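You operate a simulated robot arm through the tools that you are given. There is no shell and no other tool. Be economical: measure what you need, move in short steps, check, and stop when the job is done.

You run a simulated robot arm. Do the job below in one go: nothing can be reset, and whatever is moved stays where it is left.

TASK
Shut the boiler down and close its gas, flow and return valves.
Fine: press HEAT off before the power switch under the flap; shut the flap again. Where these are worked on the way, their far stop is far enough and under half their travel is too little: boiler flap.

It is judged by the outcome, as a careful person would: the job done as asked, and still so three seconds after it is handed in. It fails if anything else is knocked over, pushed out of place, dropped, spilled or broken.

THE ROBOT
A 6-joint arm with a four-finger gripper on a trunk, on a base that drives. Base frame: it is fixed to the floor where the robot stands at the start and does not move with it; the origin is under the middle of the robot, x ahead of it, y to its left, z up. Readings come in m, rad, newtons and seconds.
It reaches about 0.929 m from its shoulder. Its first joint turns from -2.897 to 2.897 rad. Places, roughly: boiler flap [0.4, -0.1, 1.2]; boiler knob [0.4, -0.1, 1.3]; boiler power switch [0.5, 0, 1.2]; boiler trap [0.4, -0.2, 1.1]; filter drain lever [0.4, -0.4, 0.5]; filter knob [0.5, -0.5, 0.7]; filter lever [0.5, -0.3, 0.3]; flow lever [0.7, -0.1, 0.8]; flue cap [0.5, -0.2, 2]; gas lever [0.6, -0.2, 0.9]; heat button [0.4, 0, 1.3]; output knob [0.4, -0.1, 1.2]; return lever [0.5, -0.3, 0.8]. Payload 3.43 kg.
The tool frame sits at the grasp point between the pads (the TCP): z along the fingers, y along the line on which they close. The tips reach 0.03 m beyond it. The gripper opens to 0.12 m. The gripper's body begins 0.085 m behind the TCP.
Orientation is that of the tool frame in the base frame, as a unit quaternion [x, y, z, w]. With the fingers straight down and closing along the base's y, the tool's x points along the base's -x, its y along +y and its z along -z.

THE INTERFACE
- The arm moves only by the tool servo_tool. Its argument "steps" is a list of rows, each a list of 3 entries, a list of its own where there are three numbers: the shift along the base's x, y, z in cm, then the turn, a rotation vector about the base's x, y, z in rad, then the closure, from 0 (fully open) to 1 (shut). In form: [[[x, y, z], [ax, ay, az], grip], ...]. A call has 1 to 12 rows; each row is the pose to reach, as a shift and turn from the pose commanded when the call began. A row lasts 0.2 s, in which the tool goes at most 0.05 m and 0.15 rad; a call with a longer step from one row to the next is refused whole, and so is a gripper value outside its range. Where a pose cannot be reached the arm comes as near as it can. A force on the tool above 70 N (or 10 N above the force at the start of the call, whichever is more), or a blocked arm, ends the call early, and 0.2 s more pass. Each finger halts on what it meets, pressing with about 44 N; the grip force reading is that of the motor and also rises with nothing between the fingers. The clock runs only during rows and for 0.2 s after the last one: add rows that repeat a pose to give the fingers time. The reply holds the time, the measured pose of the TCP, the force on the tool along the base axes, the opening and the grip force, in the units named above and with some noise, with the torque about the TCP (base axes, N m) and any sound that the robot's microphone picked up.
- Cameras (640 x 400 px; columns grow to the right, rows downward): "scene" is now at [0.0538, 0.117, 1.7051]; the picture's right is [-0.35, -0.93, 0.00], its down [-0.65, 0.25, -0.72] and it looks along [0.67, -0.26, -0.69] (base axes); focal length 261 px, centre (320, 200). "wrist" rides on the gripper at [0.071, -0.017, -0.121] in the tool frame; the picture's right is [0.23, 0.97, 0.00], its down [-0.81, 0.19, -0.55] and it looks along [-0.54, 0.13, 0.83] (tool axes); focal length 275 px, centre (320, 200). There is no depth. A picture from a camera that has moved, and an enlarged one, comes with that camera's place and axes in the base frame and with its lens. The place of the scene camera against the robot may be out by one fixed shift of up to 0.018 m in any direction.
- grab_frame(camera): a new picture of that camera. The clock stands still meanwhile.
- move_column(by): slides the trunk up (or, below 0, down) by that many m; the arm and the scene camera ride with it, the base frame stays. It gives what a move gives, with no picture.
- steer(legs): drives the robot by 1 to 6 legs, each [ahead, left, turn to the left] in m, m and rad, along the robot's own axes; the way and the turn of a leg run together, so that a leg with both is an arc; at most 1.5 m and 3.142 rad a leg. The arm and the cameras ride along, it lands a little off, and it stops where it bumps. It gives what a move gives.
- aim_head(pan, tilt): turns the head with the scene camera to pan (to the left, within 2.094 rad either way) and tilt (down, from -0.506 to 1.204), counted from straight ahead of the robot. It gives what a move gives.
- inspect(camera, box): a new picture of the part [left, top, right, bottom] of that camera's present view, enlarged. The clock stands still meanwhile.
- finish_job(): hands the job in; it is judged then, once.

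Go step by step. Nothing tells you exact positions but the pictures and the camera data: compare them with the known pose of the tool, close in by small moves and look again before you grip or let go. The budget is 120 turns and 90 pictures, counting those below and the enlarged ones. Unless the task says otherwise, let go and move clear before handing in, and close with one line.

The tools are called after "Request:" as name(argument=value, ...) on one line, values as JSON. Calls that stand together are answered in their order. servo_tool: Moves the arm, as the interface text tells. Its arguments: {"type":"object","properties":{"steps":{"type":"array"}},"required":["steps"]} The other tools are called the same way: move_column (by) slides the trunk up or down; steer (legs) drives the base; aim_head (pan, tilt) turns the head that bears the scene camera; grab_frame (camera) takes a picture; inspect (camera, box) takes an enlarged picture of a part of a camera's view; finish_job () hands the job in.

At the start:

```text
time_s: 0.0
tcp_pos: [0.2836, -0.177, 0.999]
ee_rot: [0.0, 1.0, 0.0, 0.0]
contact_force: [0.1, 0.0, -0.4]
moment: [0.01, 0.01, 0.01]
width: 0.1201
grasp_force: 0.0
trunk travel left (down, up): [-0.2, 0.24]
robot x, y, heading: [-0.0025, 0.0007, 0.001]
head pan, tilt: [-0.363, 0.764]
```

scene: 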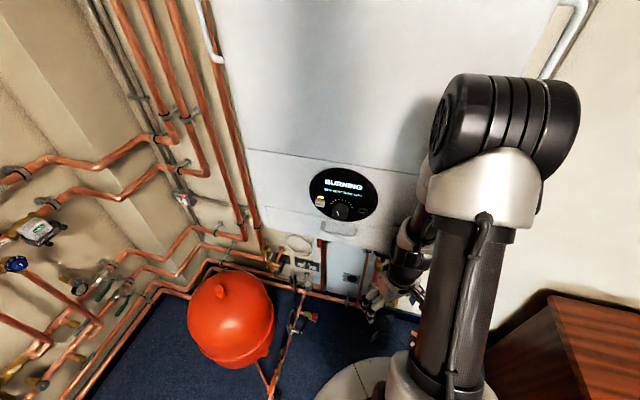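
wrist: 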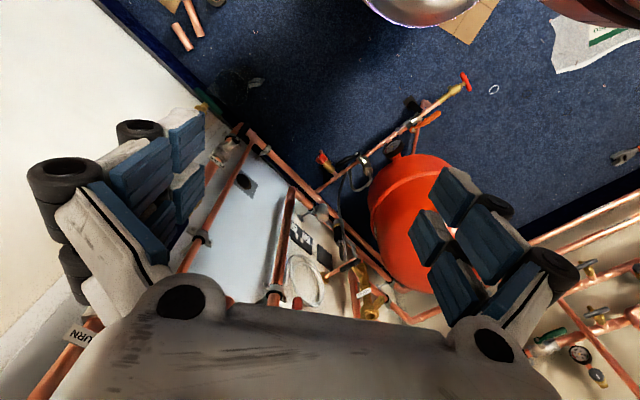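

I see the boiler straight ahead with its display and flap, and pipes with valves below it. I'll look closer at the panel and the valves first.

Request:
inspect(camera="scene", box=[240, 140, 440, 265])

Request:
inspect(camera="scene", box=[240, 220, 440, 345])

Request:
inspect(camera="wrist", box=[180, 120, 420, 330])

```text
3.20 times, centred on (340, 202) of scene
camera zoom: at [0.0538, 0.117, 1.7051], right [-0.35, -0.93, 0.0], down [-0.65, 0.25, -0.72], along [0.67, -0.26, -0.69], focal length 837 px, centre (256, 192)
```

zoom: 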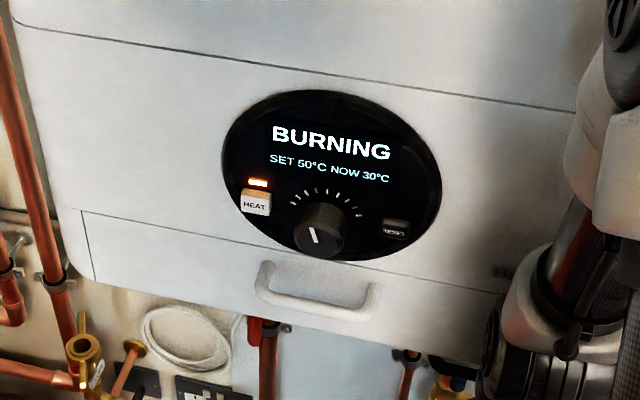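

```text
3.20 times, centred on (340, 282) of scene
camera zoom: at [0.0538, 0.117, 1.7051], right [-0.35, -0.93, 0.0], down [-0.65, 0.25, -0.72], along [0.67, -0.26, -0.69], focal length 837 px, centre (256, -64)
```

zoom: 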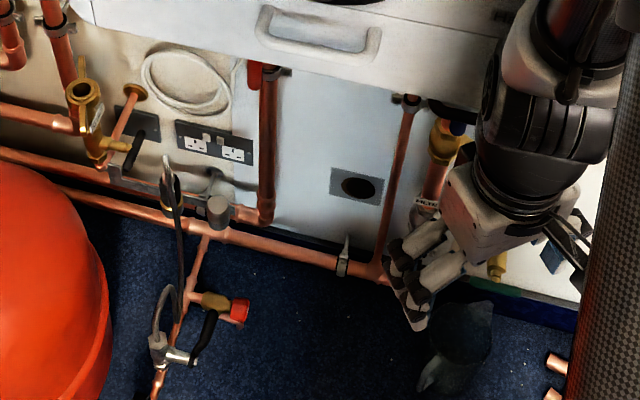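

```text
1.90 times, centred on (300, 225) of wrist
camera zoom: at [0.2142, -0.1936, 1.1199], right [-0.23, 0.97, 0.0], down [0.81, 0.19, 0.55], along [0.54, 0.13, -0.83], focal length 524 px, centre (358, 152)
```

zoom: 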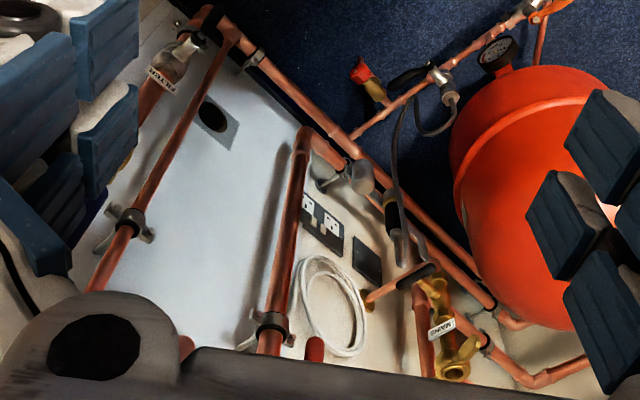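

The boiler's front seems to face about 35° to my left, so I will probably stand more to the left and turn. First I look around for free floor and read the valves.

Request:
aim_head(pan=0.6, tilt=0.8)

Request:
grab_frame(camera="scene")

Request:
aim_head(pan=1.6, tilt=0.9)

Request:
grab_frame(camera="scene")

```text
time_s: 1.2
tcp_pos: [0.2854, -0.1771, 1.0008]
ee_rot: [-0.001, 1.0, 0.0, -0.001]
contact_force: [-0.2, -1.3, 0.3]
moment: [-0.03, 0.01, 0.02]
width: 0.1198
grasp_force: 0.0
trunk travel left (down, up): [-0.2, 0.24]
robot x, y, heading: [0.0015, -0.0008, 0.003]
head pan, tilt: [0.6, 0.799]
```

```text
84 pictures are left
camera scene: at [0.0435, 0.1917, 1.7024], right [0.56, -0.83, 0.0], down [-0.59, -0.4, -0.7], along [0.58, 0.39, -0.72], focal length 261 px, centre (320, 200)
```

scene: 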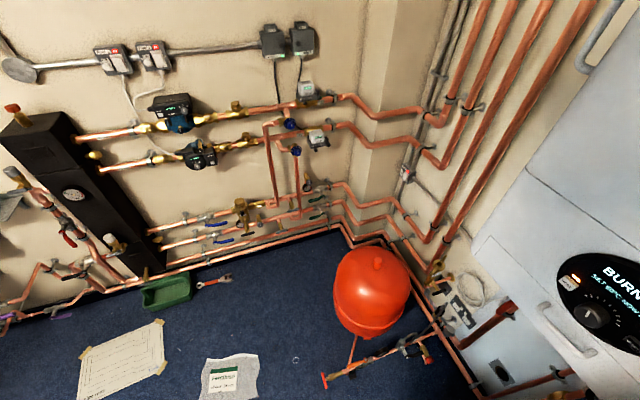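

```text
time_s: 2.5
tcp_pos: [0.2847, -0.1755, 0.9997]
ee_rot: [0.0, 1.0, 0.0, 0.0]
contact_force: [0.1, -0.9, 0.0]
moment: [-0.02, -0.03, 0.03]
width: 0.1201
grasp_force: 0.0
trunk travel left (down, up): [-0.2, 0.24]
robot x, y, heading: [-0.001, 0.0019, 0.001]
head pan, tilt: [1.6, 0.901]
```

```text
83 pictures are left
camera scene: at [-0.0252, 0.2217, 1.6944], right [1.0, 0.03, 0.0], down [0.02, -0.78, -0.62], along [-0.02, 0.62, -0.78], focal length 261 px, centre (320, 200)
```

scene: 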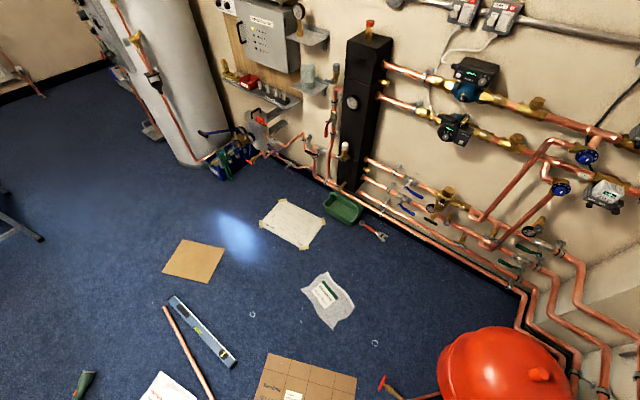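

The floor to my left has cardboard and papers that I'd rather stay off. I'll check behind me, then look for a spot slightly back from the boiler.

Request:
aim_head(pan=2.09, tilt=1.1)

Request:
grab_frame(camera="scene")

Request:
aim_head(pan=-2.0, tilt=1.0)

Request:
grab_frame(camera="scene")

```text
time_s: 3.4
tcp_pos: [0.2842, -0.1767, 0.9997]
ee_rot: [0.0, 1.0, 0.0, 0.0]
contact_force: [0.6, 0.6, -0.5]
moment: [0.02, -0.02, 0.01]
width: 0.1202
grasp_force: 0.1
trunk travel left (down, up): [-0.2, 0.24]
robot x, y, heading: [-0.0006, 0.0001, 0.004]
head pan, tilt: [2.089, 1.1]
```

```text
82 pictures are left
camera scene: at [-0.0543, 0.2011, 1.6806], right [0.87, 0.49, 0.0], down [0.44, -0.77, -0.45], along [-0.22, 0.39, -0.89], focal length 261 px, centre (320, 200)
```

scene: 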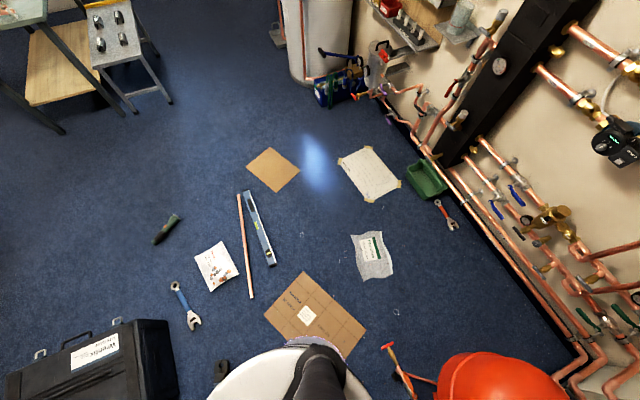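

```text
time_s: 6.8
tcp_pos: [0.2845, -0.1766, 1.0004]
ee_rot: [0.001, 1.0, 0.0, 0.0]
contact_force: [0.4, 0.0, -0.4]
moment: [0.0, -0.02, 0.0]
width: 0.1201
grasp_force: 0.1
trunk travel left (down, up): [-0.2, 0.24]
robot x, y, heading: [-0.0006, -0.001, -0.003]
head pan, tilt: [-2.0, 1.0]
```

```text
81 pictures are left
camera scene: at [-0.0521, 0.0828, 1.6872], right [-0.91, 0.42, 0.0], down [0.35, 0.77, -0.54], along [-0.22, -0.49, -0.84], focal length 261 px, centre (320, 200)
```

scene: 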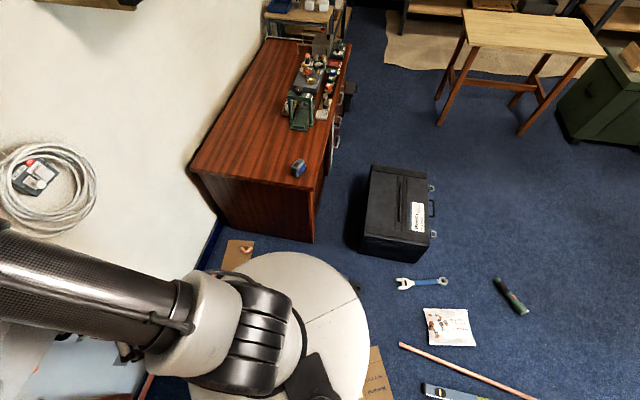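

The floor behind me is cluttered, so I'll try to work from here. I turn the head back to the boiler and swing the tool towards horizontal, moving away from the boiler.

Request:
aim_head(pan=-0.4, tilt=0.75)

Request:
servo_tool(steps=[[[-1, 1, 2], [0, -0.14, 0], 0.5], [[-2, 2, 4], [0, -0.28, 0], 0.8], [[-3, 3, 6], [0, -0.42, 0], 1], [[-3, 4, 8], [0, -0.56, 0], 1], [[-3, 5, 10], [0, -0.7, 0], 1], [[-3, 6, 12], [0, -0.84, 0], 1], [[-3, 7, 14], [0, -0.98, 0], 1], [[-3, 8, 16], [0, -1.12, 0], 1], [[-3, 9, 18], [0, -1.26, 0], 1], [[-3, 10, 19], [0, -1.4, 0], 1], [[-3, 11, 20], [0, -1.5, 0], 1], [[-3, 12, 21], [0, -1.57, 0], 1]])

Request:
grab_frame(camera="scene")

```text
time_s: 8.4
tcp_pos: [0.2835, -0.1774, 0.9998]
ee_rot: [0.001, 1.0, 0.001, 0.0]
contact_force: [-0.8, -0.4, -0.5]
moment: [0.03, -0.01, -0.03]
width: 0.1196
grasp_force: 0.1
trunk travel left (down, up): [-0.2, 0.24]
robot x, y, heading: [-0.0005, -0.0016, 0.001]
head pan, tilt: [-0.4, 0.75]
```

```text
time_s: 11.0
tcp_pos: [0.2334, -0.2607, 1.2657]
ee_rot: [0.003, 0.711, 0.008, 0.703]
contact_force: [0.6, 0.3, -0.2]
moment: [0.0, -0.03, 0.01]
width: 0.0
grasp_force: 33.4
out of reach, approached as far as the arm can: row 1, 2, 3, 4, 5, 6, 7, 8, 9, 10, 11, 12
trunk travel left (down, up): [-0.2, 0.24]
robot x, y, heading: [0.0013, 0.0019, -0.003]
head pan, tilt: [-0.4, 0.75]
```

```text
80 pictures are left
camera scene: at [0.0541, 0.1136, 1.7063], right [-0.39, -0.92, 0.0], down [-0.63, 0.27, -0.73], along [0.67, -0.28, -0.68], focal length 261 px, centre (320, 200)
```

scene: 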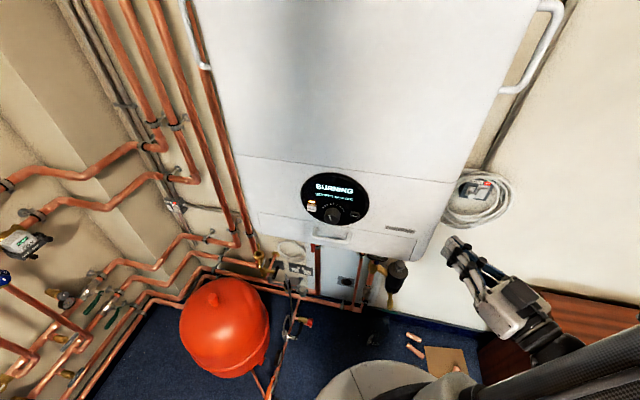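

The shoulder is too close to the boiler on my right side: the pose is inside the arm's near limit. I'll back off slightly and turn to face the boiler.

Request:
steer(legs=[[-0.12, 0.04, -0.5]])

Request:
aim_head(pan=0.0, tilt=0.75)

Request:
grab_frame(camera="scene")

Request:
grab_frame(camera="wrist")

```text
time_s: 12.9
tcp_pos: [-0.0253, -0.2716, 1.2664]
ee_rot: [0.177, 0.689, -0.165, 0.683]
contact_force: [0.5, -0.8, 0.7]
moment: [-0.02, -0.03, 0.01]
width: 0.0001
grasp_force: 33.5
trunk travel left (down, up): [-0.2, 0.24]
robot x, y, heading: [-0.1065, 0.0696, -0.5]
head pan, tilt: [-0.4, 0.75]
```

```text
time_s: 13.7
tcp_pos: [-0.026, -0.2714, 1.2662]
ee_rot: [0.178, 0.689, -0.165, 0.683]
contact_force: [-0.8, 0.2, -0.1]
moment: [-0.04, -0.03, 0.01]
width: 0.0001
grasp_force: 33.7
trunk travel left (down, up): [-0.2, 0.24]
robot x, y, heading: [-0.1095, 0.0703, -0.493]
head pan, tilt: [0.0, 0.75]
```

```text
79 pictures are left
camera scene: at [0.0134, 0.1666, 1.7064], right [-0.48, -0.88, 0.0], down [-0.6, 0.33, -0.73], along [0.64, -0.35, -0.68], focal length 261 px, centre (320, 200)
```

scene: 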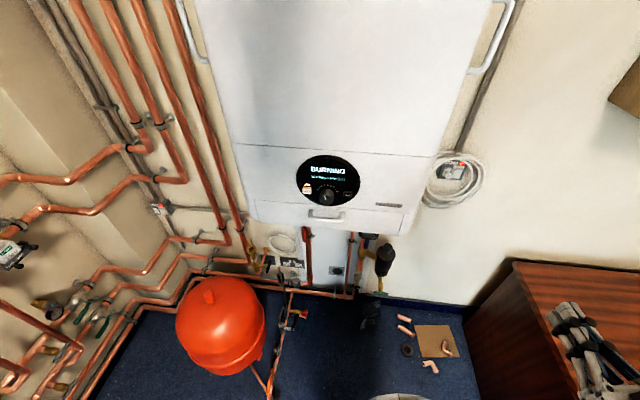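

```text
78 pictures are left
camera wrist: at [-0.1388, -0.2298, 1.1948], right [0.46, 0.86, -0.22], down [-0.39, 0.41, 0.82], along [0.8, -0.29, 0.53], focal length 275 px, centre (320, 200)
```

wrist: 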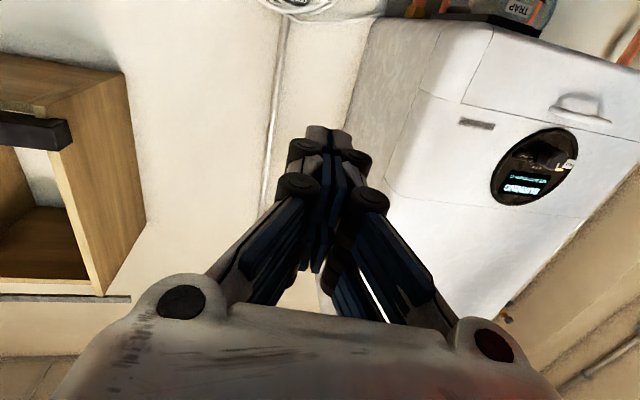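

Clean view now. I enlarge the panel to measure it.

Request:
inspect(camera="scene", box=[220, 130, 460, 280])

Request:
inspect(camera="scene", box=[230, 200, 430, 325])

```text
2.67 times, centred on (340, 205) of scene
camera zoom: at [0.0134, 0.1666, 1.7064], right [-0.48, -0.88, 0.0], down [-0.6, 0.33, -0.73], along [0.64, -0.35, -0.68], focal length 697 px, centre (267, 187)
```

zoom: 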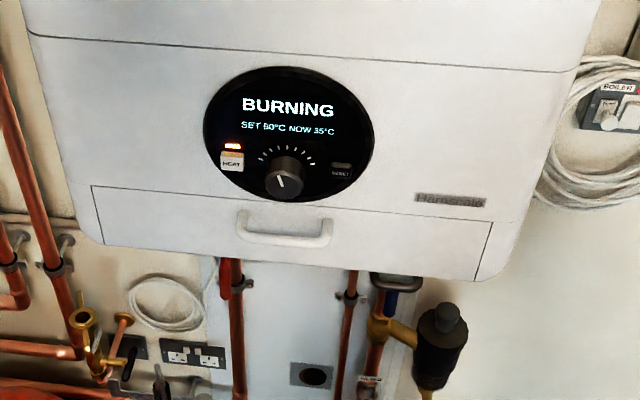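

```text
3.20 times, centred on (330, 262) of scene
camera zoom: at [0.0134, 0.1666, 1.7064], right [-0.48, -0.88, 0.0], down [-0.6, 0.33, -0.73], along [0.64, -0.35, -0.68], focal length 837 px, centre (288, 0)
```

zoom: 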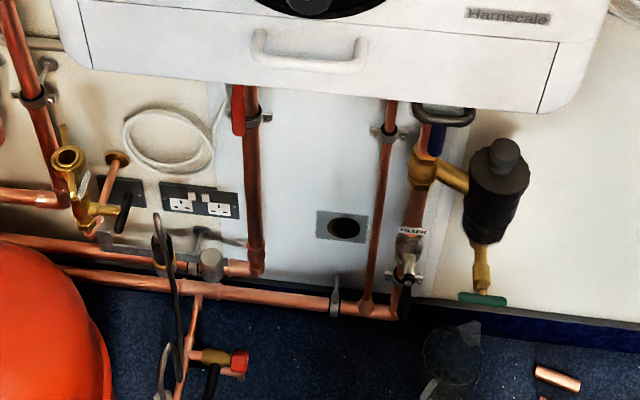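

HEAT comes out near (0.444, -0.032, 1.297), boiler face yaw about -0.63. I move the closed fingers to a standoff about 6 cm in front of HEAT.

Request:
servo_tool(steps=[[[4, 3, 0.3], [0, 0, -0.03], 1], [[8, 6, 0.6], [0, 0, -0.06], 1], [[12, 9, 0.9], [0, 0, -0.09], 1], [[16, 12, 1.2], [0, 0, -0.12], 1], [[20, 15, 1.5], [0, 0, -0.134], 1], [[24, 18, 2], [0, 0, -0.134], 1], [[28, 21, 2.5], [0, 0, -0.134], 1], [[32, 24, 3], [0, 0, -0.134], 1], [[36, 26.5, 3], [0, 0, -0.134], 1], [[39.7, 29.2, 3.1], [0, 0, -0.134], 1]])

Request:
grab_frame(camera="scene")

Request:
grab_frame(camera="wrist")

```text
refused: row 6 steps farther than a row can; nothing moved
```

```text
75 pictures are left
camera scene: at [0.0134, 0.1666, 1.7064], right [-0.48, -0.88, 0.0], down [-0.6, 0.33, -0.73], along [0.64, -0.35, -0.68], focal length 261 px, centre (320, 200)
```

scene: 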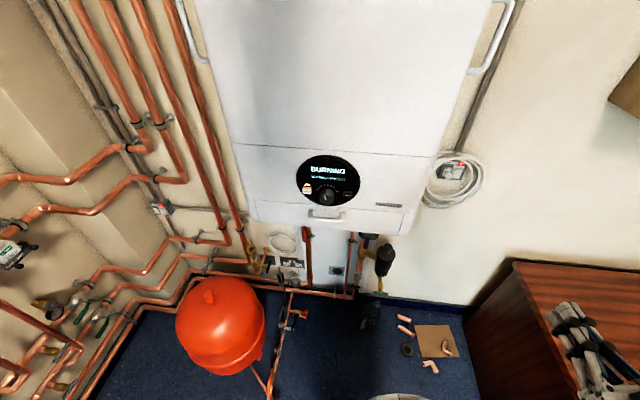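

```text
74 pictures are left
camera wrist: at [-0.1388, -0.2298, 1.1948], right [0.46, 0.86, -0.22], down [-0.39, 0.41, 0.82], along [0.8, -0.29, 0.53], focal length 275 px, centre (320, 200)
```

wrist: 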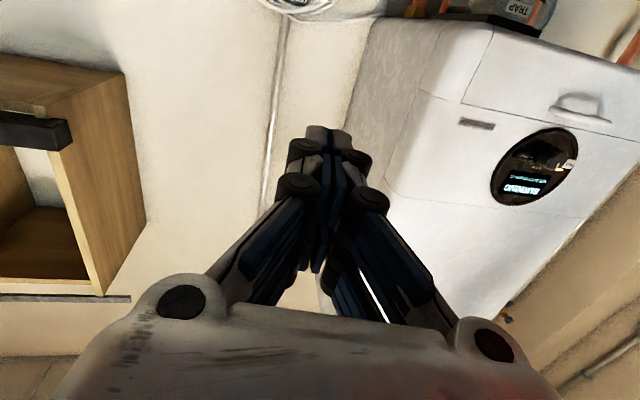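

One row was a hair too long; I resend it with shorter steps.

Request:
servo_tool(steps=[[[3.5, 2.6, 0.3], [0, 0, -0.03], 1], [[7, 5.2, 0.6], [0, 0, -0.06], 1], [[10.5, 7.8, 0.9], [0, 0, -0.09], 1], [[14, 10.4, 1.2], [0, 0, -0.12], 1], [[17.5, 13, 1.5], [0, 0, -0.134], 1], [[21, 15.6, 1.8], [0, 0, -0.134], 1], [[24.5, 18.2, 2.1], [0, 0, -0.134], 1], [[28, 20.8, 2.4], [0, 0, -0.134], 1], [[31.5, 23.4, 2.7], [0, 0, -0.134], 1], [[35, 26, 3], [0, 0, -0.134], 1], [[38.5, 28.6, 3.1], [0, 0, -0.134], 1], [[39.7, 29.2, 3.1], [0, 0, -0.134], 1]])

```text
time_s: 16.3
tcp_pos: [0.2905, -0.2894, 1.3466]
ee_rot: [0.222, 0.677, -0.208, 0.671]
contact_force: [0.6, -1.1, 0.5]
moment: [0.04, -0.03, 0.01]
width: 0.0
grasp_force: 33.4
out of reach, approached as far as the arm can: row 1, 2, 3, 4, 5, 6, 7, 8, 9, 10, 11, 12
trunk travel left (down, up): [-0.2, 0.24]
robot x, y, heading: [-0.1085, 0.0673, -0.497]
head pan, tilt: [0.0, 0.75]
```

The arm went off along its reachable surface and ended right of the boiler. I need to see how the arm is configured.

Request:
grab_frame(camera="scene")

Request:
grab_frame(camera="wrist")

```text
73 pictures are left
camera scene: at [0.0135, 0.1663, 1.7064], right [-0.48, -0.88, 0.0], down [-0.6, 0.33, -0.73], along [0.64, -0.35, -0.68], focal length 261 px, centre (320, 200)
```

scene: 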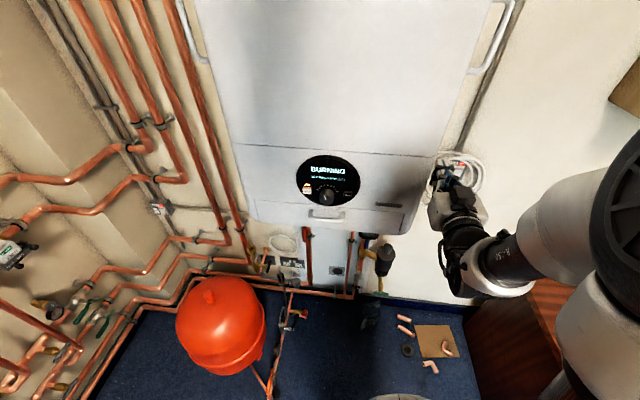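

```text
72 pictures are left
camera wrist: at [0.1836, -0.2328, 1.2756], right [0.56, 0.8, -0.21], down [-0.34, 0.46, 0.82], along [0.75, -0.39, 0.53], focal length 275 px, centre (320, 200)
```

wrist: 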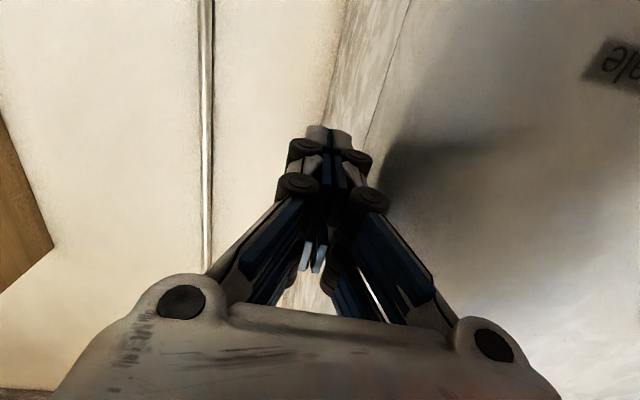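

The arm base seems to sit on my right side (about 0.18 m right of centre) and the wrist was too close to the shoulder. I lower the trunk to give the arm room, after retreating a bit from the boiler's side.

Request:
servo_tool(steps=[[[-2.5, 1.8, 0], [0, 0, 0], 1], [[-5, 3.6, 0], [0, 0, 0], 1], [[-7, 5, 0], [0, 0, 0], 1]])

Request:
move_column(by=-0.15)

Request:
servo_tool(steps=[[[0, 0, 4], [0, 0, 0], 1], [[0, 0, 8], [0, 0, 0], 1], [[0, 0, 12], [0, 0, 0], 1], [[0, 0, 14], [0, 0, 0], 1], [[1.5, 4, 14], [0, 0, 0], 1], [[3, 8, 14], [0, 0, 0], 1], [[4.5, 12, 14], [0, 0, 0], 1]])

```text
time_s: 17.1
tcp_pos: [0.2598, -0.2969, 1.3839]
ee_rot: [0.224, 0.675, -0.211, 0.67]
contact_force: [-0.5, 0.4, -0.1]
moment: [0.04, 0.01, 0.03]
width: 0.0001
grasp_force: 33.6
out of reach, approached as far as the arm can: row 1, 2, 3
trunk travel left (down, up): [-0.2, 0.24]
robot x, y, heading: [-0.1049, 0.0687, -0.494]
head pan, tilt: [0.0, 0.75]
```

```text
time_s: 18.9
tcp_pos: [0.2622, -0.2979, 1.2319]
ee_rot: [0.223, 0.676, -0.21, 0.67]
contact_force: [-0.3, -0.1, 0.5]
moment: [-0.02, 0.02, 0.04]
width: 0.0
grasp_force: 33.1
trunk travel left (down, up): [-0.05, 0.39]
robot x, y, heading: [-0.1041, 0.0691, -0.501]
head pan, tilt: [0.0, 0.75]
```

```text
time_s: 20.3
tcp_pos: [0.2676, -0.2548, 1.3786]
ee_rot: [0.236, 0.669, -0.216, 0.671]
contact_force: [-18.3, -45.1, 2.3]
moment: [-1.0, 0.4, -1.11]
width: 0.0003
grasp_force: 33.5
out of reach, approached as far as the arm can: row 6, 7
trunk travel left (down, up): [-0.05, 0.39]
robot x, y, heading: [-0.1113, 0.0673, -0.507]
head pan, tilt: [0.0, 0.75]
stopped in row 7: the force on the tool passed its limit at 88 N (the readings are from after the stop); the commanded pose is now the measured one
```

The fingertips pressed against the boiler's right edge; I back away to the right, then outward.

Request:
servo_tool(steps=[[[-1.2, -1.6, 0], [0, 0, 0], 1], [[-3.6, 0.2, 0], [0, 0, 0], 1], [[-6.8, 2.6, 0], [0, 0, 0], 1]])

Request:
grab_frame(camera="scene")

```text
time_s: 21.1
tcp_pos: [0.2039, -0.211, 1.3817]
ee_rot: [0.227, 0.67, -0.214, 0.673]
contact_force: [-0.4, 0.7, 0.7]
moment: [0.0, 0.0, -0.02]
width: 0.0
grasp_force: 33.5
trunk travel left (down, up): [-0.05, 0.39]
robot x, y, heading: [-0.1083, 0.0654, -0.502]
head pan, tilt: [0.0, 0.75]
```

```text
71 pictures are left
camera scene: at [0.012, 0.1664, 1.5564], right [-0.48, -0.88, 0.0], down [-0.6, 0.33, -0.73], along [0.64, -0.35, -0.68], focal length 261 px, centre (320, 200)
```

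scene: 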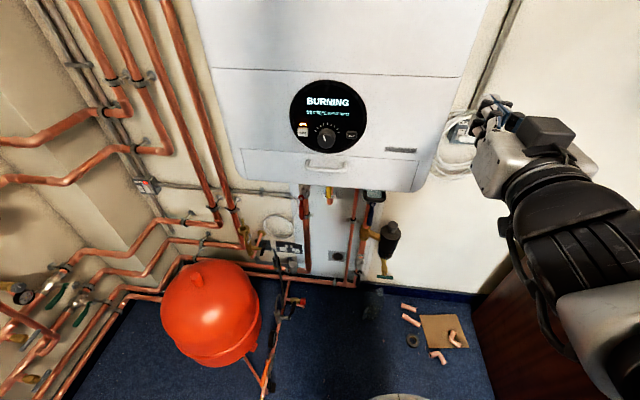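

Now reachable. I slide parallel to the boiler face to the spot in front of HEAT.

Request:
servo_tool(steps=[[[2.4, 3.3, -1], [0, 0, 0], 1], [[4.8, 6.6, -2], [0, 0, 0], 1], [[7.2, 9.9, -3], [0, 0, 0], 1], [[9.6, 13.3, -4], [0, 0, 0], 1], [[12, 16.6, -5], [0, 0, 0], 1], [[14.4, 20, -6], [0, 0, 0], 1], [[16.7, 23.2, -7.5], [0, 0, 0], 1]])

Request:
grab_frame(camera="scene")

Request:
grab_frame(camera="wrist")

```text
time_s: 22.7
tcp_pos: [0.2245, -0.1901, 1.3726]
ee_rot: [0.228, 0.671, -0.215, 0.672]
contact_force: [-0.5, 0.5, -0.2]
moment: [0.01, -0.02, 0.01]
width: 0.0
grasp_force: 33.6
out of reach, approached as far as the arm can: row 1, 2, 3, 4, 5, 6, 7
trunk travel left (down, up): [-0.05, 0.39]
robot x, y, heading: [-0.1059, 0.0676, -0.5]
head pan, tilt: [0.0, 0.75]
```

```text
70 pictures are left
camera scene: at [0.0131, 0.1648, 1.5564], right [-0.48, -0.88, 0.0], down [-0.6, 0.33, -0.73], along [0.64, -0.35, -0.68], focal length 261 px, centre (320, 200)
```

scene: 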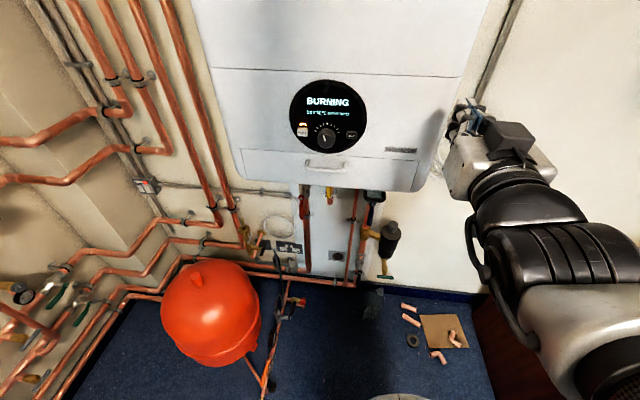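

```text
69 pictures are left
camera wrist: at [0.1195, -0.1315, 1.3009], right [0.58, 0.79, -0.21], down [-0.34, 0.47, 0.82], along [0.74, -0.4, 0.54], focal length 275 px, centre (320, 200)
```

wrist: 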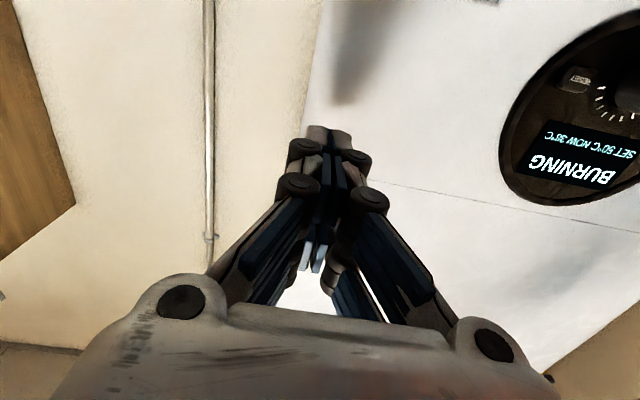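

The arm is cramped because the boiler face lies to the left of my arm's shoulder. The robot already stands on the cardboard (it's flat), so I drive left and back so the shoulder is square in front of the panel.

Request:
steer(legs=[[-0.19, 0.45, -0.13]])

Request:
grab_frame(camera="scene")

```text
time_s: 25.6
tcp_pos: [0.2669, 0.2446, 1.3732]
ee_rot: [0.273, 0.654, -0.26, 0.656]
contact_force: [0.3, -0.7, -0.1]
moment: [0.03, -0.03, -0.07]
width: 0.0001
grasp_force: 33.5
trunk travel left (down, up): [-0.05, 0.39]
robot x, y, heading: [-0.0262, 0.5389, -0.632]
head pan, tilt: [0.0, 0.75]
```

```text
68 pictures are left
camera scene: at [0.1039, 0.6236, 1.5563], right [-0.59, -0.81, 0.0], down [-0.55, 0.4, -0.73], along [0.59, -0.43, -0.68], focal length 261 px, centre (320, 200)
```

scene: 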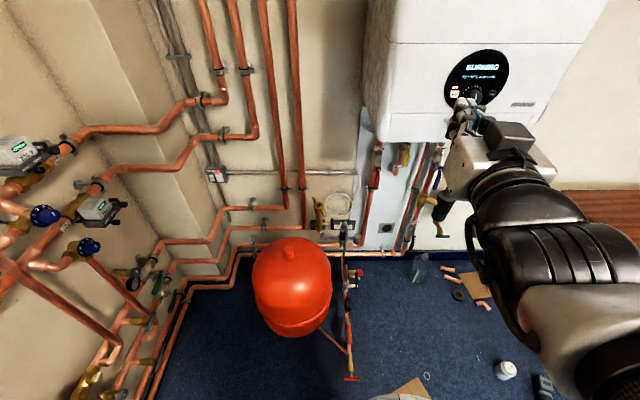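

Much better stance. I bring the closed fingers to the standoff in front of HEAT.

Request:
servo_tool(steps=[[[1.5, -3.2, -1.1], [0, 0, 0.02], 1], [[3, -6.4, -2.2], [0, 0, 0.04], 1], [[4.5, -9.6, -3.3], [0, 0, 0.06], 1], [[6, -12.8, -4.4], [0, 0, 0.08], 1], [[7.5, -16, -5.5], [0, 0, 0.1], 1], [[9, -19.2, -6.6], [0, 0, 0.12], 1], [[10.4, -22.4, -7.6], [0, 0, 0.139], 1]])

Request:
inspect(camera="scene", box=[380, 20, 600, 160])

Request:
grab_frame(camera="wrist")

```text
time_s: 27.2
tcp_pos: [0.3706, 0.0194, 1.2962]
ee_rot: [0.226, 0.672, -0.212, 0.673]
contact_force: [-0.1, 0.0, -0.5]
moment: [0.0, -0.05, 0.04]
width: 0.0
grasp_force: 33.8
trunk travel left (down, up): [-0.05, 0.39]
robot x, y, heading: [-0.0227, 0.5427, -0.634]
head pan, tilt: [0.0, 0.75]
```

```text
2.86 times, centred on (490, 90) of scene
camera zoom: at [0.1041, 0.6221, 1.5563], right [-0.59, -0.81, 0.0], down [-0.55, 0.41, -0.73], along [0.59, -0.43, -0.68], focal length 747 px, centre (-166, 514)
```

zoom: 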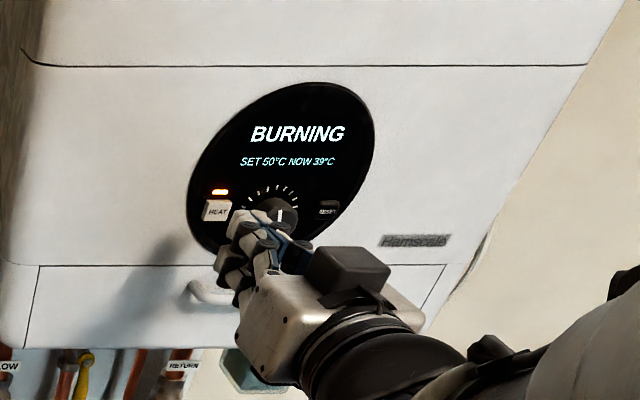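

```text
66 pictures are left
camera wrist: at [0.2651, 0.0771, 1.2241], right [0.58, 0.79, -0.21], down [-0.34, 0.47, 0.82], along [0.74, -0.4, 0.54], focal length 275 px, centre (320, 200)
```

wrist: 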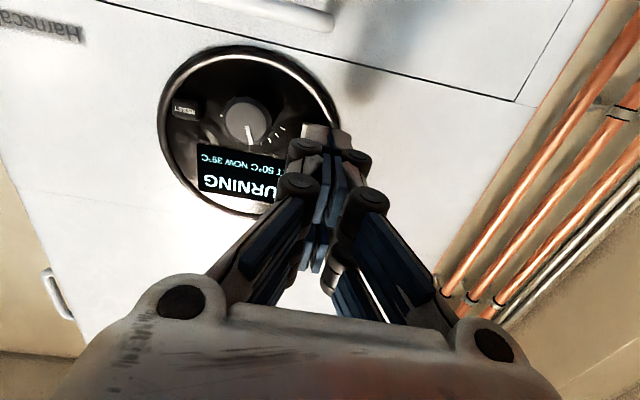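

I check the fingertip against HEAT more closely to calibrate the scene camera.

Request:
inspect(camera="scene", box=[435, 70, 515, 120])

Request:
inspect(camera="wrist", box=[160, 60, 400, 210])

```text
8.00 times, centred on (475, 95) of scene
camera zoom: at [0.1041, 0.6221, 1.5563], right [-0.59, -0.81, 0.0], down [-0.55, 0.41, -0.73], along [0.59, -0.43, -0.68], focal length 2092 px, centre (-920, 1040)
```

zoom: 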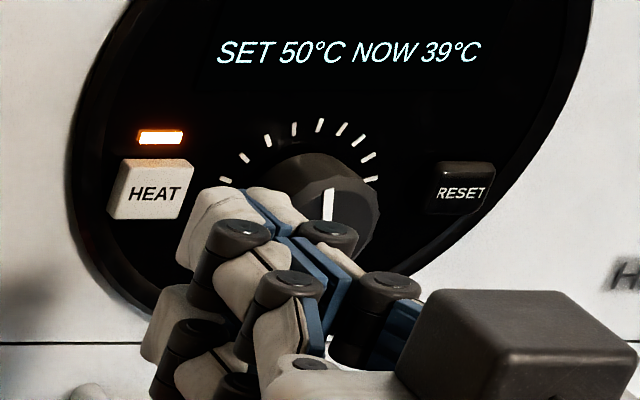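

```text
2.67 times, centred on (280, 135) of wrist
camera zoom: at [0.2651, 0.0771, 1.2241], right [0.58, 0.79, -0.21], down [-0.34, 0.47, 0.82], along [0.74, -0.4, 0.54], focal length 734 px, centre (427, 373)
```

zoom: 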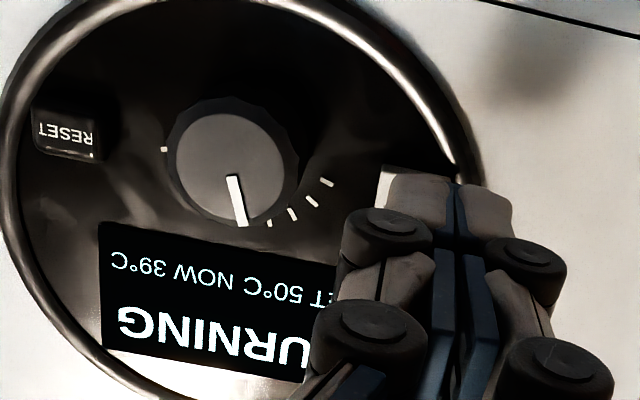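

The two views disagree slightly on depth, so I advance 3 cm and look again.

Request:
servo_tool(steps=[[[1.2, -0.9, 0], [0, 0, 0], 1], [[2.4, -1.8, 0], [0, 0, 0], 1]])

Request:
inspect(camera="scene", box=[435, 70, 515, 120])

Request:
inspect(camera="wrist", box=[160, 60, 400, 210])

```text
time_s: 27.8
tcp_pos: [0.3955, 0.0018, 1.2965]
ee_rot: [0.227, 0.671, -0.213, 0.673]
contact_force: [-0.3, 0.0, 0.8]
moment: [0.01, 0.02, -0.01]
width: 0.0
grasp_force: 33.4
trunk travel left (down, up): [-0.05, 0.39]
robot x, y, heading: [-0.0236, 0.5416, -0.634]
head pan, tilt: [0.0, 0.75]
```

```text
8.00 times, centred on (475, 95) of scene
camera zoom: at [0.104, 0.6228, 1.5563], right [-0.59, -0.81, 0.0], down [-0.55, 0.4, -0.73], along [0.59, -0.43, -0.68], focal length 2092 px, centre (-920, 1040)
```

zoom: 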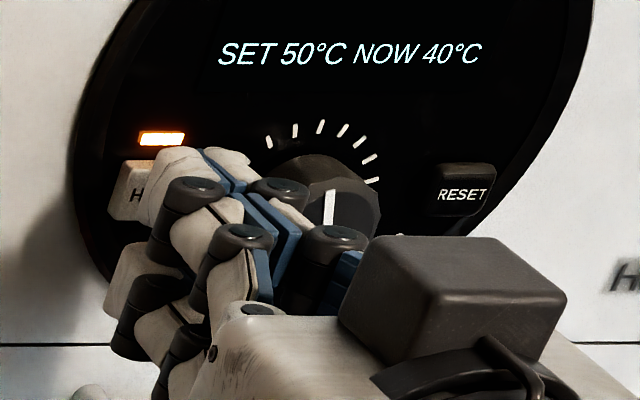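

```text
2.67 times, centred on (280, 135) of wrist
camera zoom: at [0.2897, 0.0598, 1.2246], right [0.58, 0.79, -0.21], down [-0.34, 0.47, 0.82], along [0.74, -0.4, 0.54], focal length 734 px, centre (427, 373)
```

zoom: 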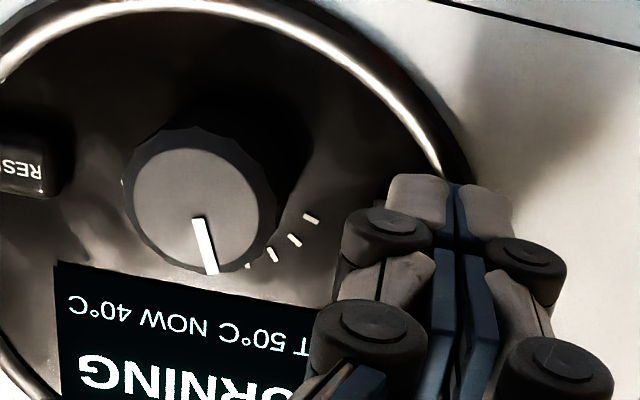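

Lateral alignment looks good. I advance gently, raised a few millimetres.

Request:
servo_tool(steps=[[[0.8, -0.6, 0.4], [0, 0, 0], 1], [[1.4, -1.03, 0.4], [0, 0, 0], 1], [[1.7, -1.25, 0.4], [0, 0, 0], 1], [[1.9, -1.4, 0.4], [0, 0, 0], 1]])

Request:
inspect(camera="scene", box=[435, 60, 515, 110])

```text
time_s: 28.8
tcp_pos: [0.413, -0.0135, 1.3012]
ee_rot: [0.227, 0.671, -0.214, 0.673]
contact_force: [-2.0, 0.1, -1.4]
moment: [0.02, 0.03, -0.02]
width: 0.0059
grasp_force: 33.7
trunk travel left (down, up): [-0.05, 0.39]
robot x, y, heading: [-0.0287, 0.5419, -0.633]
head pan, tilt: [0.0, 0.75]
heard: click
```

```text
8.00 times, centred on (475, 85) of scene
camera zoom: at [0.1035, 0.6233, 1.5564], right [-0.59, -0.81, 0.0], down [-0.55, 0.4, -0.73], along [0.59, -0.43, -0.68], focal length 2092 px, centre (-920, 1120)
```

zoom: 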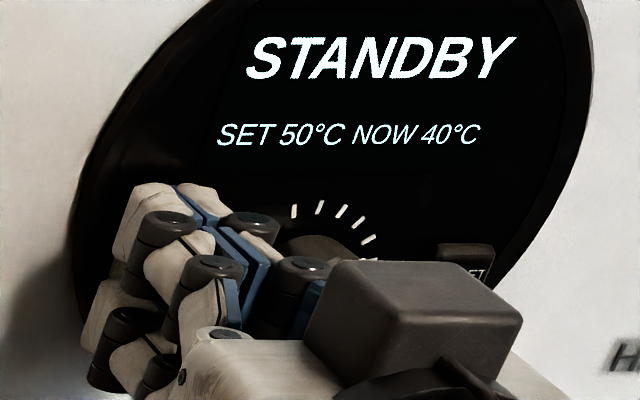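

HEAT is off: the display says STANDBY. I back off and look at the flap handle.

Request:
servo_tool(steps=[[[-2.4, 1.8, 0], [0, 0, 0], 1], [[-5, 3.7, 0], [0, 0, 0], 1], [[-8, 5.9, -2], [0, 0, 0], 0.6], [[-10.5, 7.7, -4], [0, 0, 0], 0.4], [[-11, 8.1, -6], [0, 0, 0], 0.4]])

Request:
inspect(camera="scene", box=[360, 40, 560, 165])

Request:
grab_frame(camera="wrist")

```text
time_s: 30.0
tcp_pos: [0.3028, 0.0695, 1.2394]
ee_rot: [0.226, 0.671, -0.212, 0.673]
contact_force: [1.1, 0.1, 0.4]
moment: [0.01, 0.0, -0.03]
width: 0.0542
grasp_force: 0.0
trunk travel left (down, up): [-0.05, 0.39]
robot x, y, heading: [-0.0267, 0.5381, -0.634]
head pan, tilt: [0.0, 0.75]
```

```text
3.20 times, centred on (460, 102) of scene
camera zoom: at [0.1039, 0.6228, 1.5563], right [-0.59, -0.81, 0.0], down [-0.55, 0.4, -0.73], along [0.59, -0.43, -0.68], focal length 837 px, centre (-128, 512)
```

zoom: 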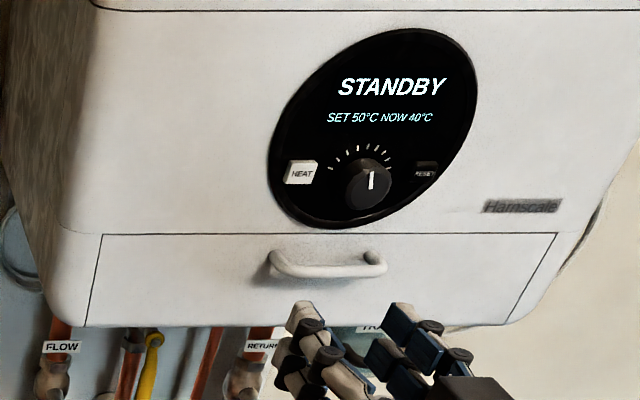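

```text
59 pictures are left
camera wrist: at [0.1983, 0.1276, 1.168], right [0.58, 0.79, -0.21], down [-0.34, 0.47, 0.82], along [0.74, -0.4, 0.54], focal length 275 px, centre (320, 200)
```

wrist: 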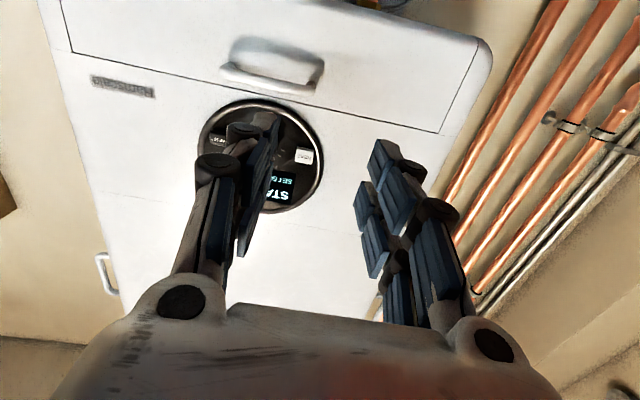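

The handle is a horizontal bar near the top of the flap, so the flap likely drops down about its bottom edge. I roll the gripper 90° so the fingers close vertically on the bar.

Request:
servo_tool(steps=[[[0, 0, 0], [0.112, -0.083, 0], 0.5], [[0, 0, 0], [0.226, -0.166, 0], 0.6], [[0, 0, 0], [0.338, -0.249, 0], 0.65], [[0, 0, 0], [0.451, -0.331, 0], 0.65], [[0, 0, 0], [0.564, -0.414, 0], 0.65], [[0, 0, 0], [0.677, -0.497, 0], 0.65], [[0, 0, 0], [0.79, -0.58, 0], 0.65], [[0, 0, 0], [0.903, -0.663, 0], 0.65], [[0, 0, 0], [1.016, -0.746, 0], 0.65], [[0, 0, 0], [1.128, -0.829, 0], 0.65], [[0, 0, 0], [1.241, -0.912, 0], 0.65], [[0, 0, 0], [1.266, -0.93, 0], 0.65]])

Request:
grab_frame(camera="wrist")

Request:
inspect(camera="scene", box=[360, 40, 560, 165])

```text
time_s: 32.6
tcp_pos: [0.3049, 0.068, 1.2398]
ee_rot: [0.633, 0.314, 0.327, 0.628]
contact_force: [0.0, 0.6, 0.5]
moment: [-0.01, 0.01, 0.06]
width: 0.0421
grasp_force: 0.1
trunk travel left (down, up): [-0.05, 0.39]
robot x, y, heading: [-0.0299, 0.5401, -0.637]
head pan, tilt: [0.0, 0.75]
```

```text
58 pictures are left
camera wrist: at [0.2501, 0.1966, 1.2248], right [0.12, 0.17, 0.98], down [-0.93, -0.33, 0.17], along [0.35, -0.93, 0.12], focal length 275 px, centre (320, 200)
```

wrist: 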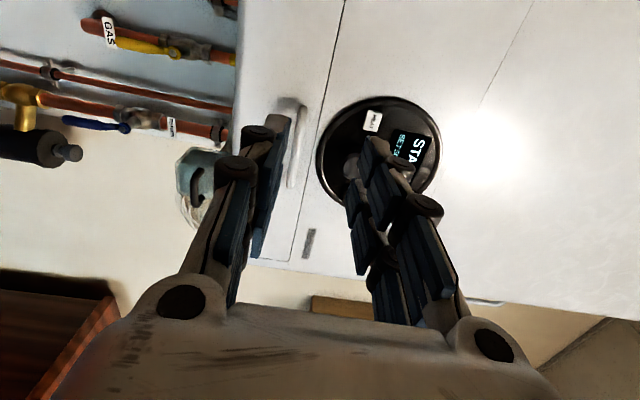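

```text
3.20 times, centred on (460, 102) of scene
camera zoom: at [0.1038, 0.6231, 1.5564], right [-0.59, -0.81, 0.0], down [-0.55, 0.4, -0.73], along [0.59, -0.43, -0.68], focal length 837 px, centre (-128, 512)
```

zoom: 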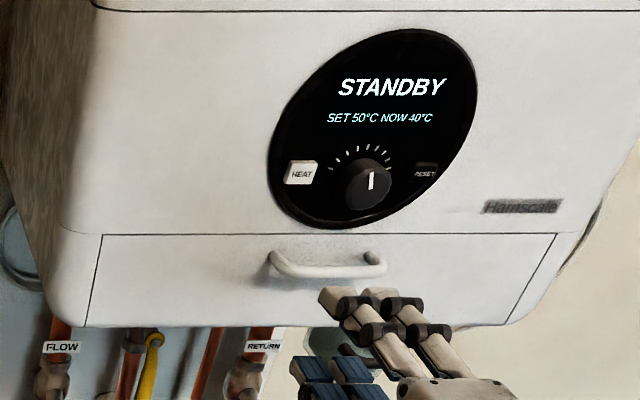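

Bar is at about (0.393, -0.053, 1.222). I align first, then move most of the way in and check.

Request:
servo_tool(steps=[[[-1.35, -1.8, -0.9], [0, 0, 0], 0.65], [[-2.7, -3.6, -1.8], [0, 0, 0], 0.65], [[0.5, -6, -1.8], [0, 0, 0], 0.65], [[3.7, -8.3, -1.8], [0, 0, 0], 0.65]])

Request:
grab_frame(camera="wrist")

Request:
inspect(camera="scene", box=[400, 80, 520, 155])

```text
time_s: 33.6
tcp_pos: [0.3415, -0.0147, 1.2228]
ee_rot: [0.633, 0.314, 0.327, 0.628]
contact_force: [0.3, -0.4, 0.5]
moment: [0.01, 0.04, 0.03]
width: 0.0418
grasp_force: 0.1
trunk travel left (down, up): [-0.05, 0.39]
robot x, y, heading: [-0.0252, 0.5397, -0.636]
head pan, tilt: [0.0, 0.75]
```

```text
56 pictures are left
camera wrist: at [0.2878, 0.1138, 1.2065], right [0.12, 0.17, 0.98], down [-0.93, -0.33, 0.18], along [0.36, -0.93, 0.12], focal length 275 px, centre (320, 200)
```

wrist: 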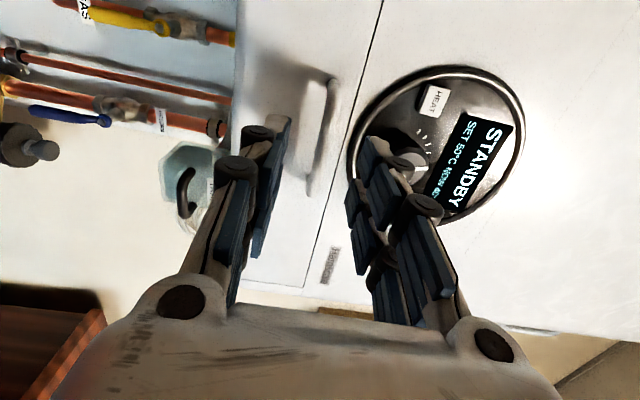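

```text
5.33 times, centred on (460, 118) of scene
camera zoom: at [0.1044, 0.6226, 1.5563], right [-0.59, -0.81, 0.0], down [-0.55, 0.4, -0.73], along [0.59, -0.43, -0.68], focal length 1394 px, centre (-427, 640)
```

zoom: 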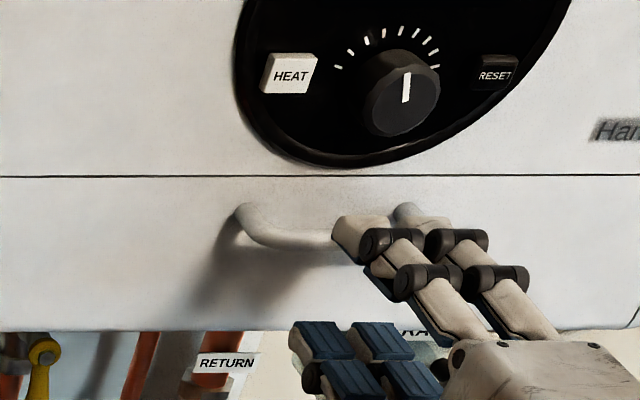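

Fingers straddle the bar. Moving in 4.8 cm and closing.

Request:
servo_tool(steps=[[[1.5, -1.1, 0.2], [0, 0, 0], 0.65], [[3, -2.2, 0.2], [0, 0, 0], 0.65], [[3.9, -2.8, 0.2], [0, 0, 0], 0.65], [[3.9, -2.8, 0.2], [0, 0, 0], 1], [[3.9, -2.8, 0.2], [0, 0, 0], 1], [[3.9, -2.8, 0.2], [0, 0, 0], 1]])

Request:
grab_frame(camera="wrist")

```text
time_s: 35.0
tcp_pos: [0.3807, -0.0425, 1.2254]
ee_rot: [0.631, 0.316, 0.326, 0.629]
contact_force: [0.1, -0.1, -0.6]
moment: [-0.9, 0.68, -0.14]
width: 0.0098
grasp_force: 27.9
trunk travel left (down, up): [-0.05, 0.39]
robot x, y, heading: [-0.0288, 0.5444, -0.637]
head pan, tilt: [0.0, 0.75]
```

```text
54 pictures are left
camera wrist: at [0.327, 0.0862, 1.2093], right [0.12, 0.17, 0.98], down [-0.93, -0.33, 0.18], along [0.36, -0.93, 0.12], focal length 275 px, centre (320, 200)
```

wrist: 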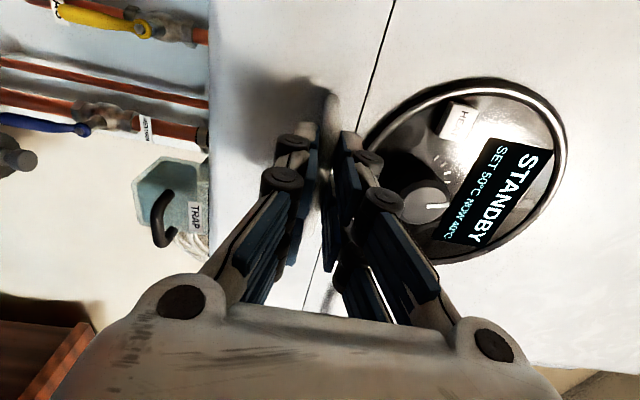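

Gripped. I pull out gently 2 cm, slightly down, and see whether it follows.

Request:
servo_tool(steps=[[[-0.8, 0.6, -0.2], [0, 0, 0], 1], [[-1.6, 1.2, -0.6], [0, 0, 0], 1]])

Request:
inspect(camera="scene", box=[380, 60, 540, 160])

```text
time_s: 35.6
tcp_pos: [0.3663, -0.0316, 1.2147]
ee_rot: [0.636, 0.316, 0.325, 0.625]
contact_force: [8.0, -8.6, -13.4]
moment: [-0.97, 0.98, -0.3]
width: 0.0099
grasp_force: 43.2
trunk travel left (down, up): [-0.05, 0.39]
robot x, y, heading: [-0.027, 0.5406, -0.635]
head pan, tilt: [0.0, 0.75]
```

```text
4.00 times, centred on (460, 110) of scene
camera zoom: at [0.1063, 0.6205, 1.5561], right [-0.59, -0.81, 0.0], down [-0.55, 0.41, -0.73], along [0.59, -0.43, -0.68], focal length 1046 px, centre (-240, 560)
```

zoom: 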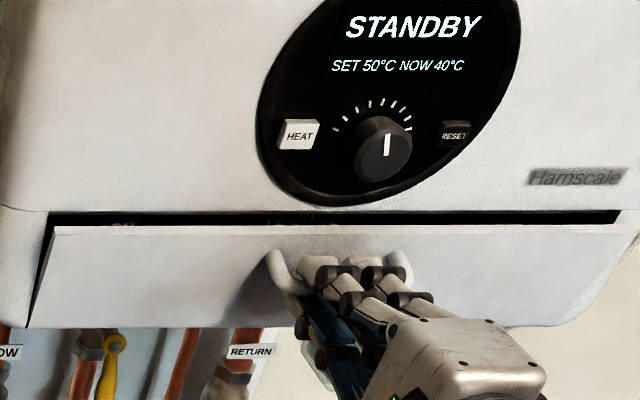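

It hinges at its bottom edge. I follow the arc down to about 1 rad, tilting the tool with it.

Request:
servo_tool(steps=[[[-0.4, 0.3, -1.0], [-0.07, -0.095, 0], 1], [[-0.73, 0.53, -1.9], [-0.13, -0.177, 0], 1], [[-1.1, 0.8, -2.8], [-0.19, -0.258, 0], 1], [[-1.5, 1.1, -3.7], [-0.24, -0.327, 0], 1], [[-1.7, 1.25, -4.7], [-0.3, -0.4, 0], 1], [[-1.85, 1.36, -5.7], [-0.3, -0.4, 0], 1]])

Request:
inspect(camera="scene", box=[380, 60, 540, 160])

```text
time_s: 37.0
tcp_pos: [0.3459, -0.0165, 1.1621]
ee_rot: [0.455, 0.229, 0.394, 0.765]
contact_force: [12.1, -4.7, -1.2]
moment: [-0.32, 0.28, 0.06]
width: 0.0097
grasp_force: 43.5
trunk travel left (down, up): [-0.05, 0.39]
robot x, y, heading: [-0.0235, 0.5438, -0.634]
head pan, tilt: [0.0, 0.75]
```

```text
4.00 times, centred on (460, 110) of scene
camera zoom: at [0.106, 0.6223, 1.5562], right [-0.59, -0.81, 0.0], down [-0.55, 0.4, -0.73], along [0.59, -0.43, -0.68], focal length 1046 px, centre (-240, 560)
```

zoom: 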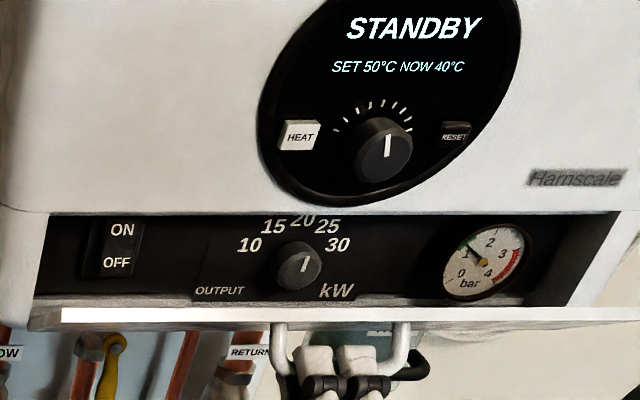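

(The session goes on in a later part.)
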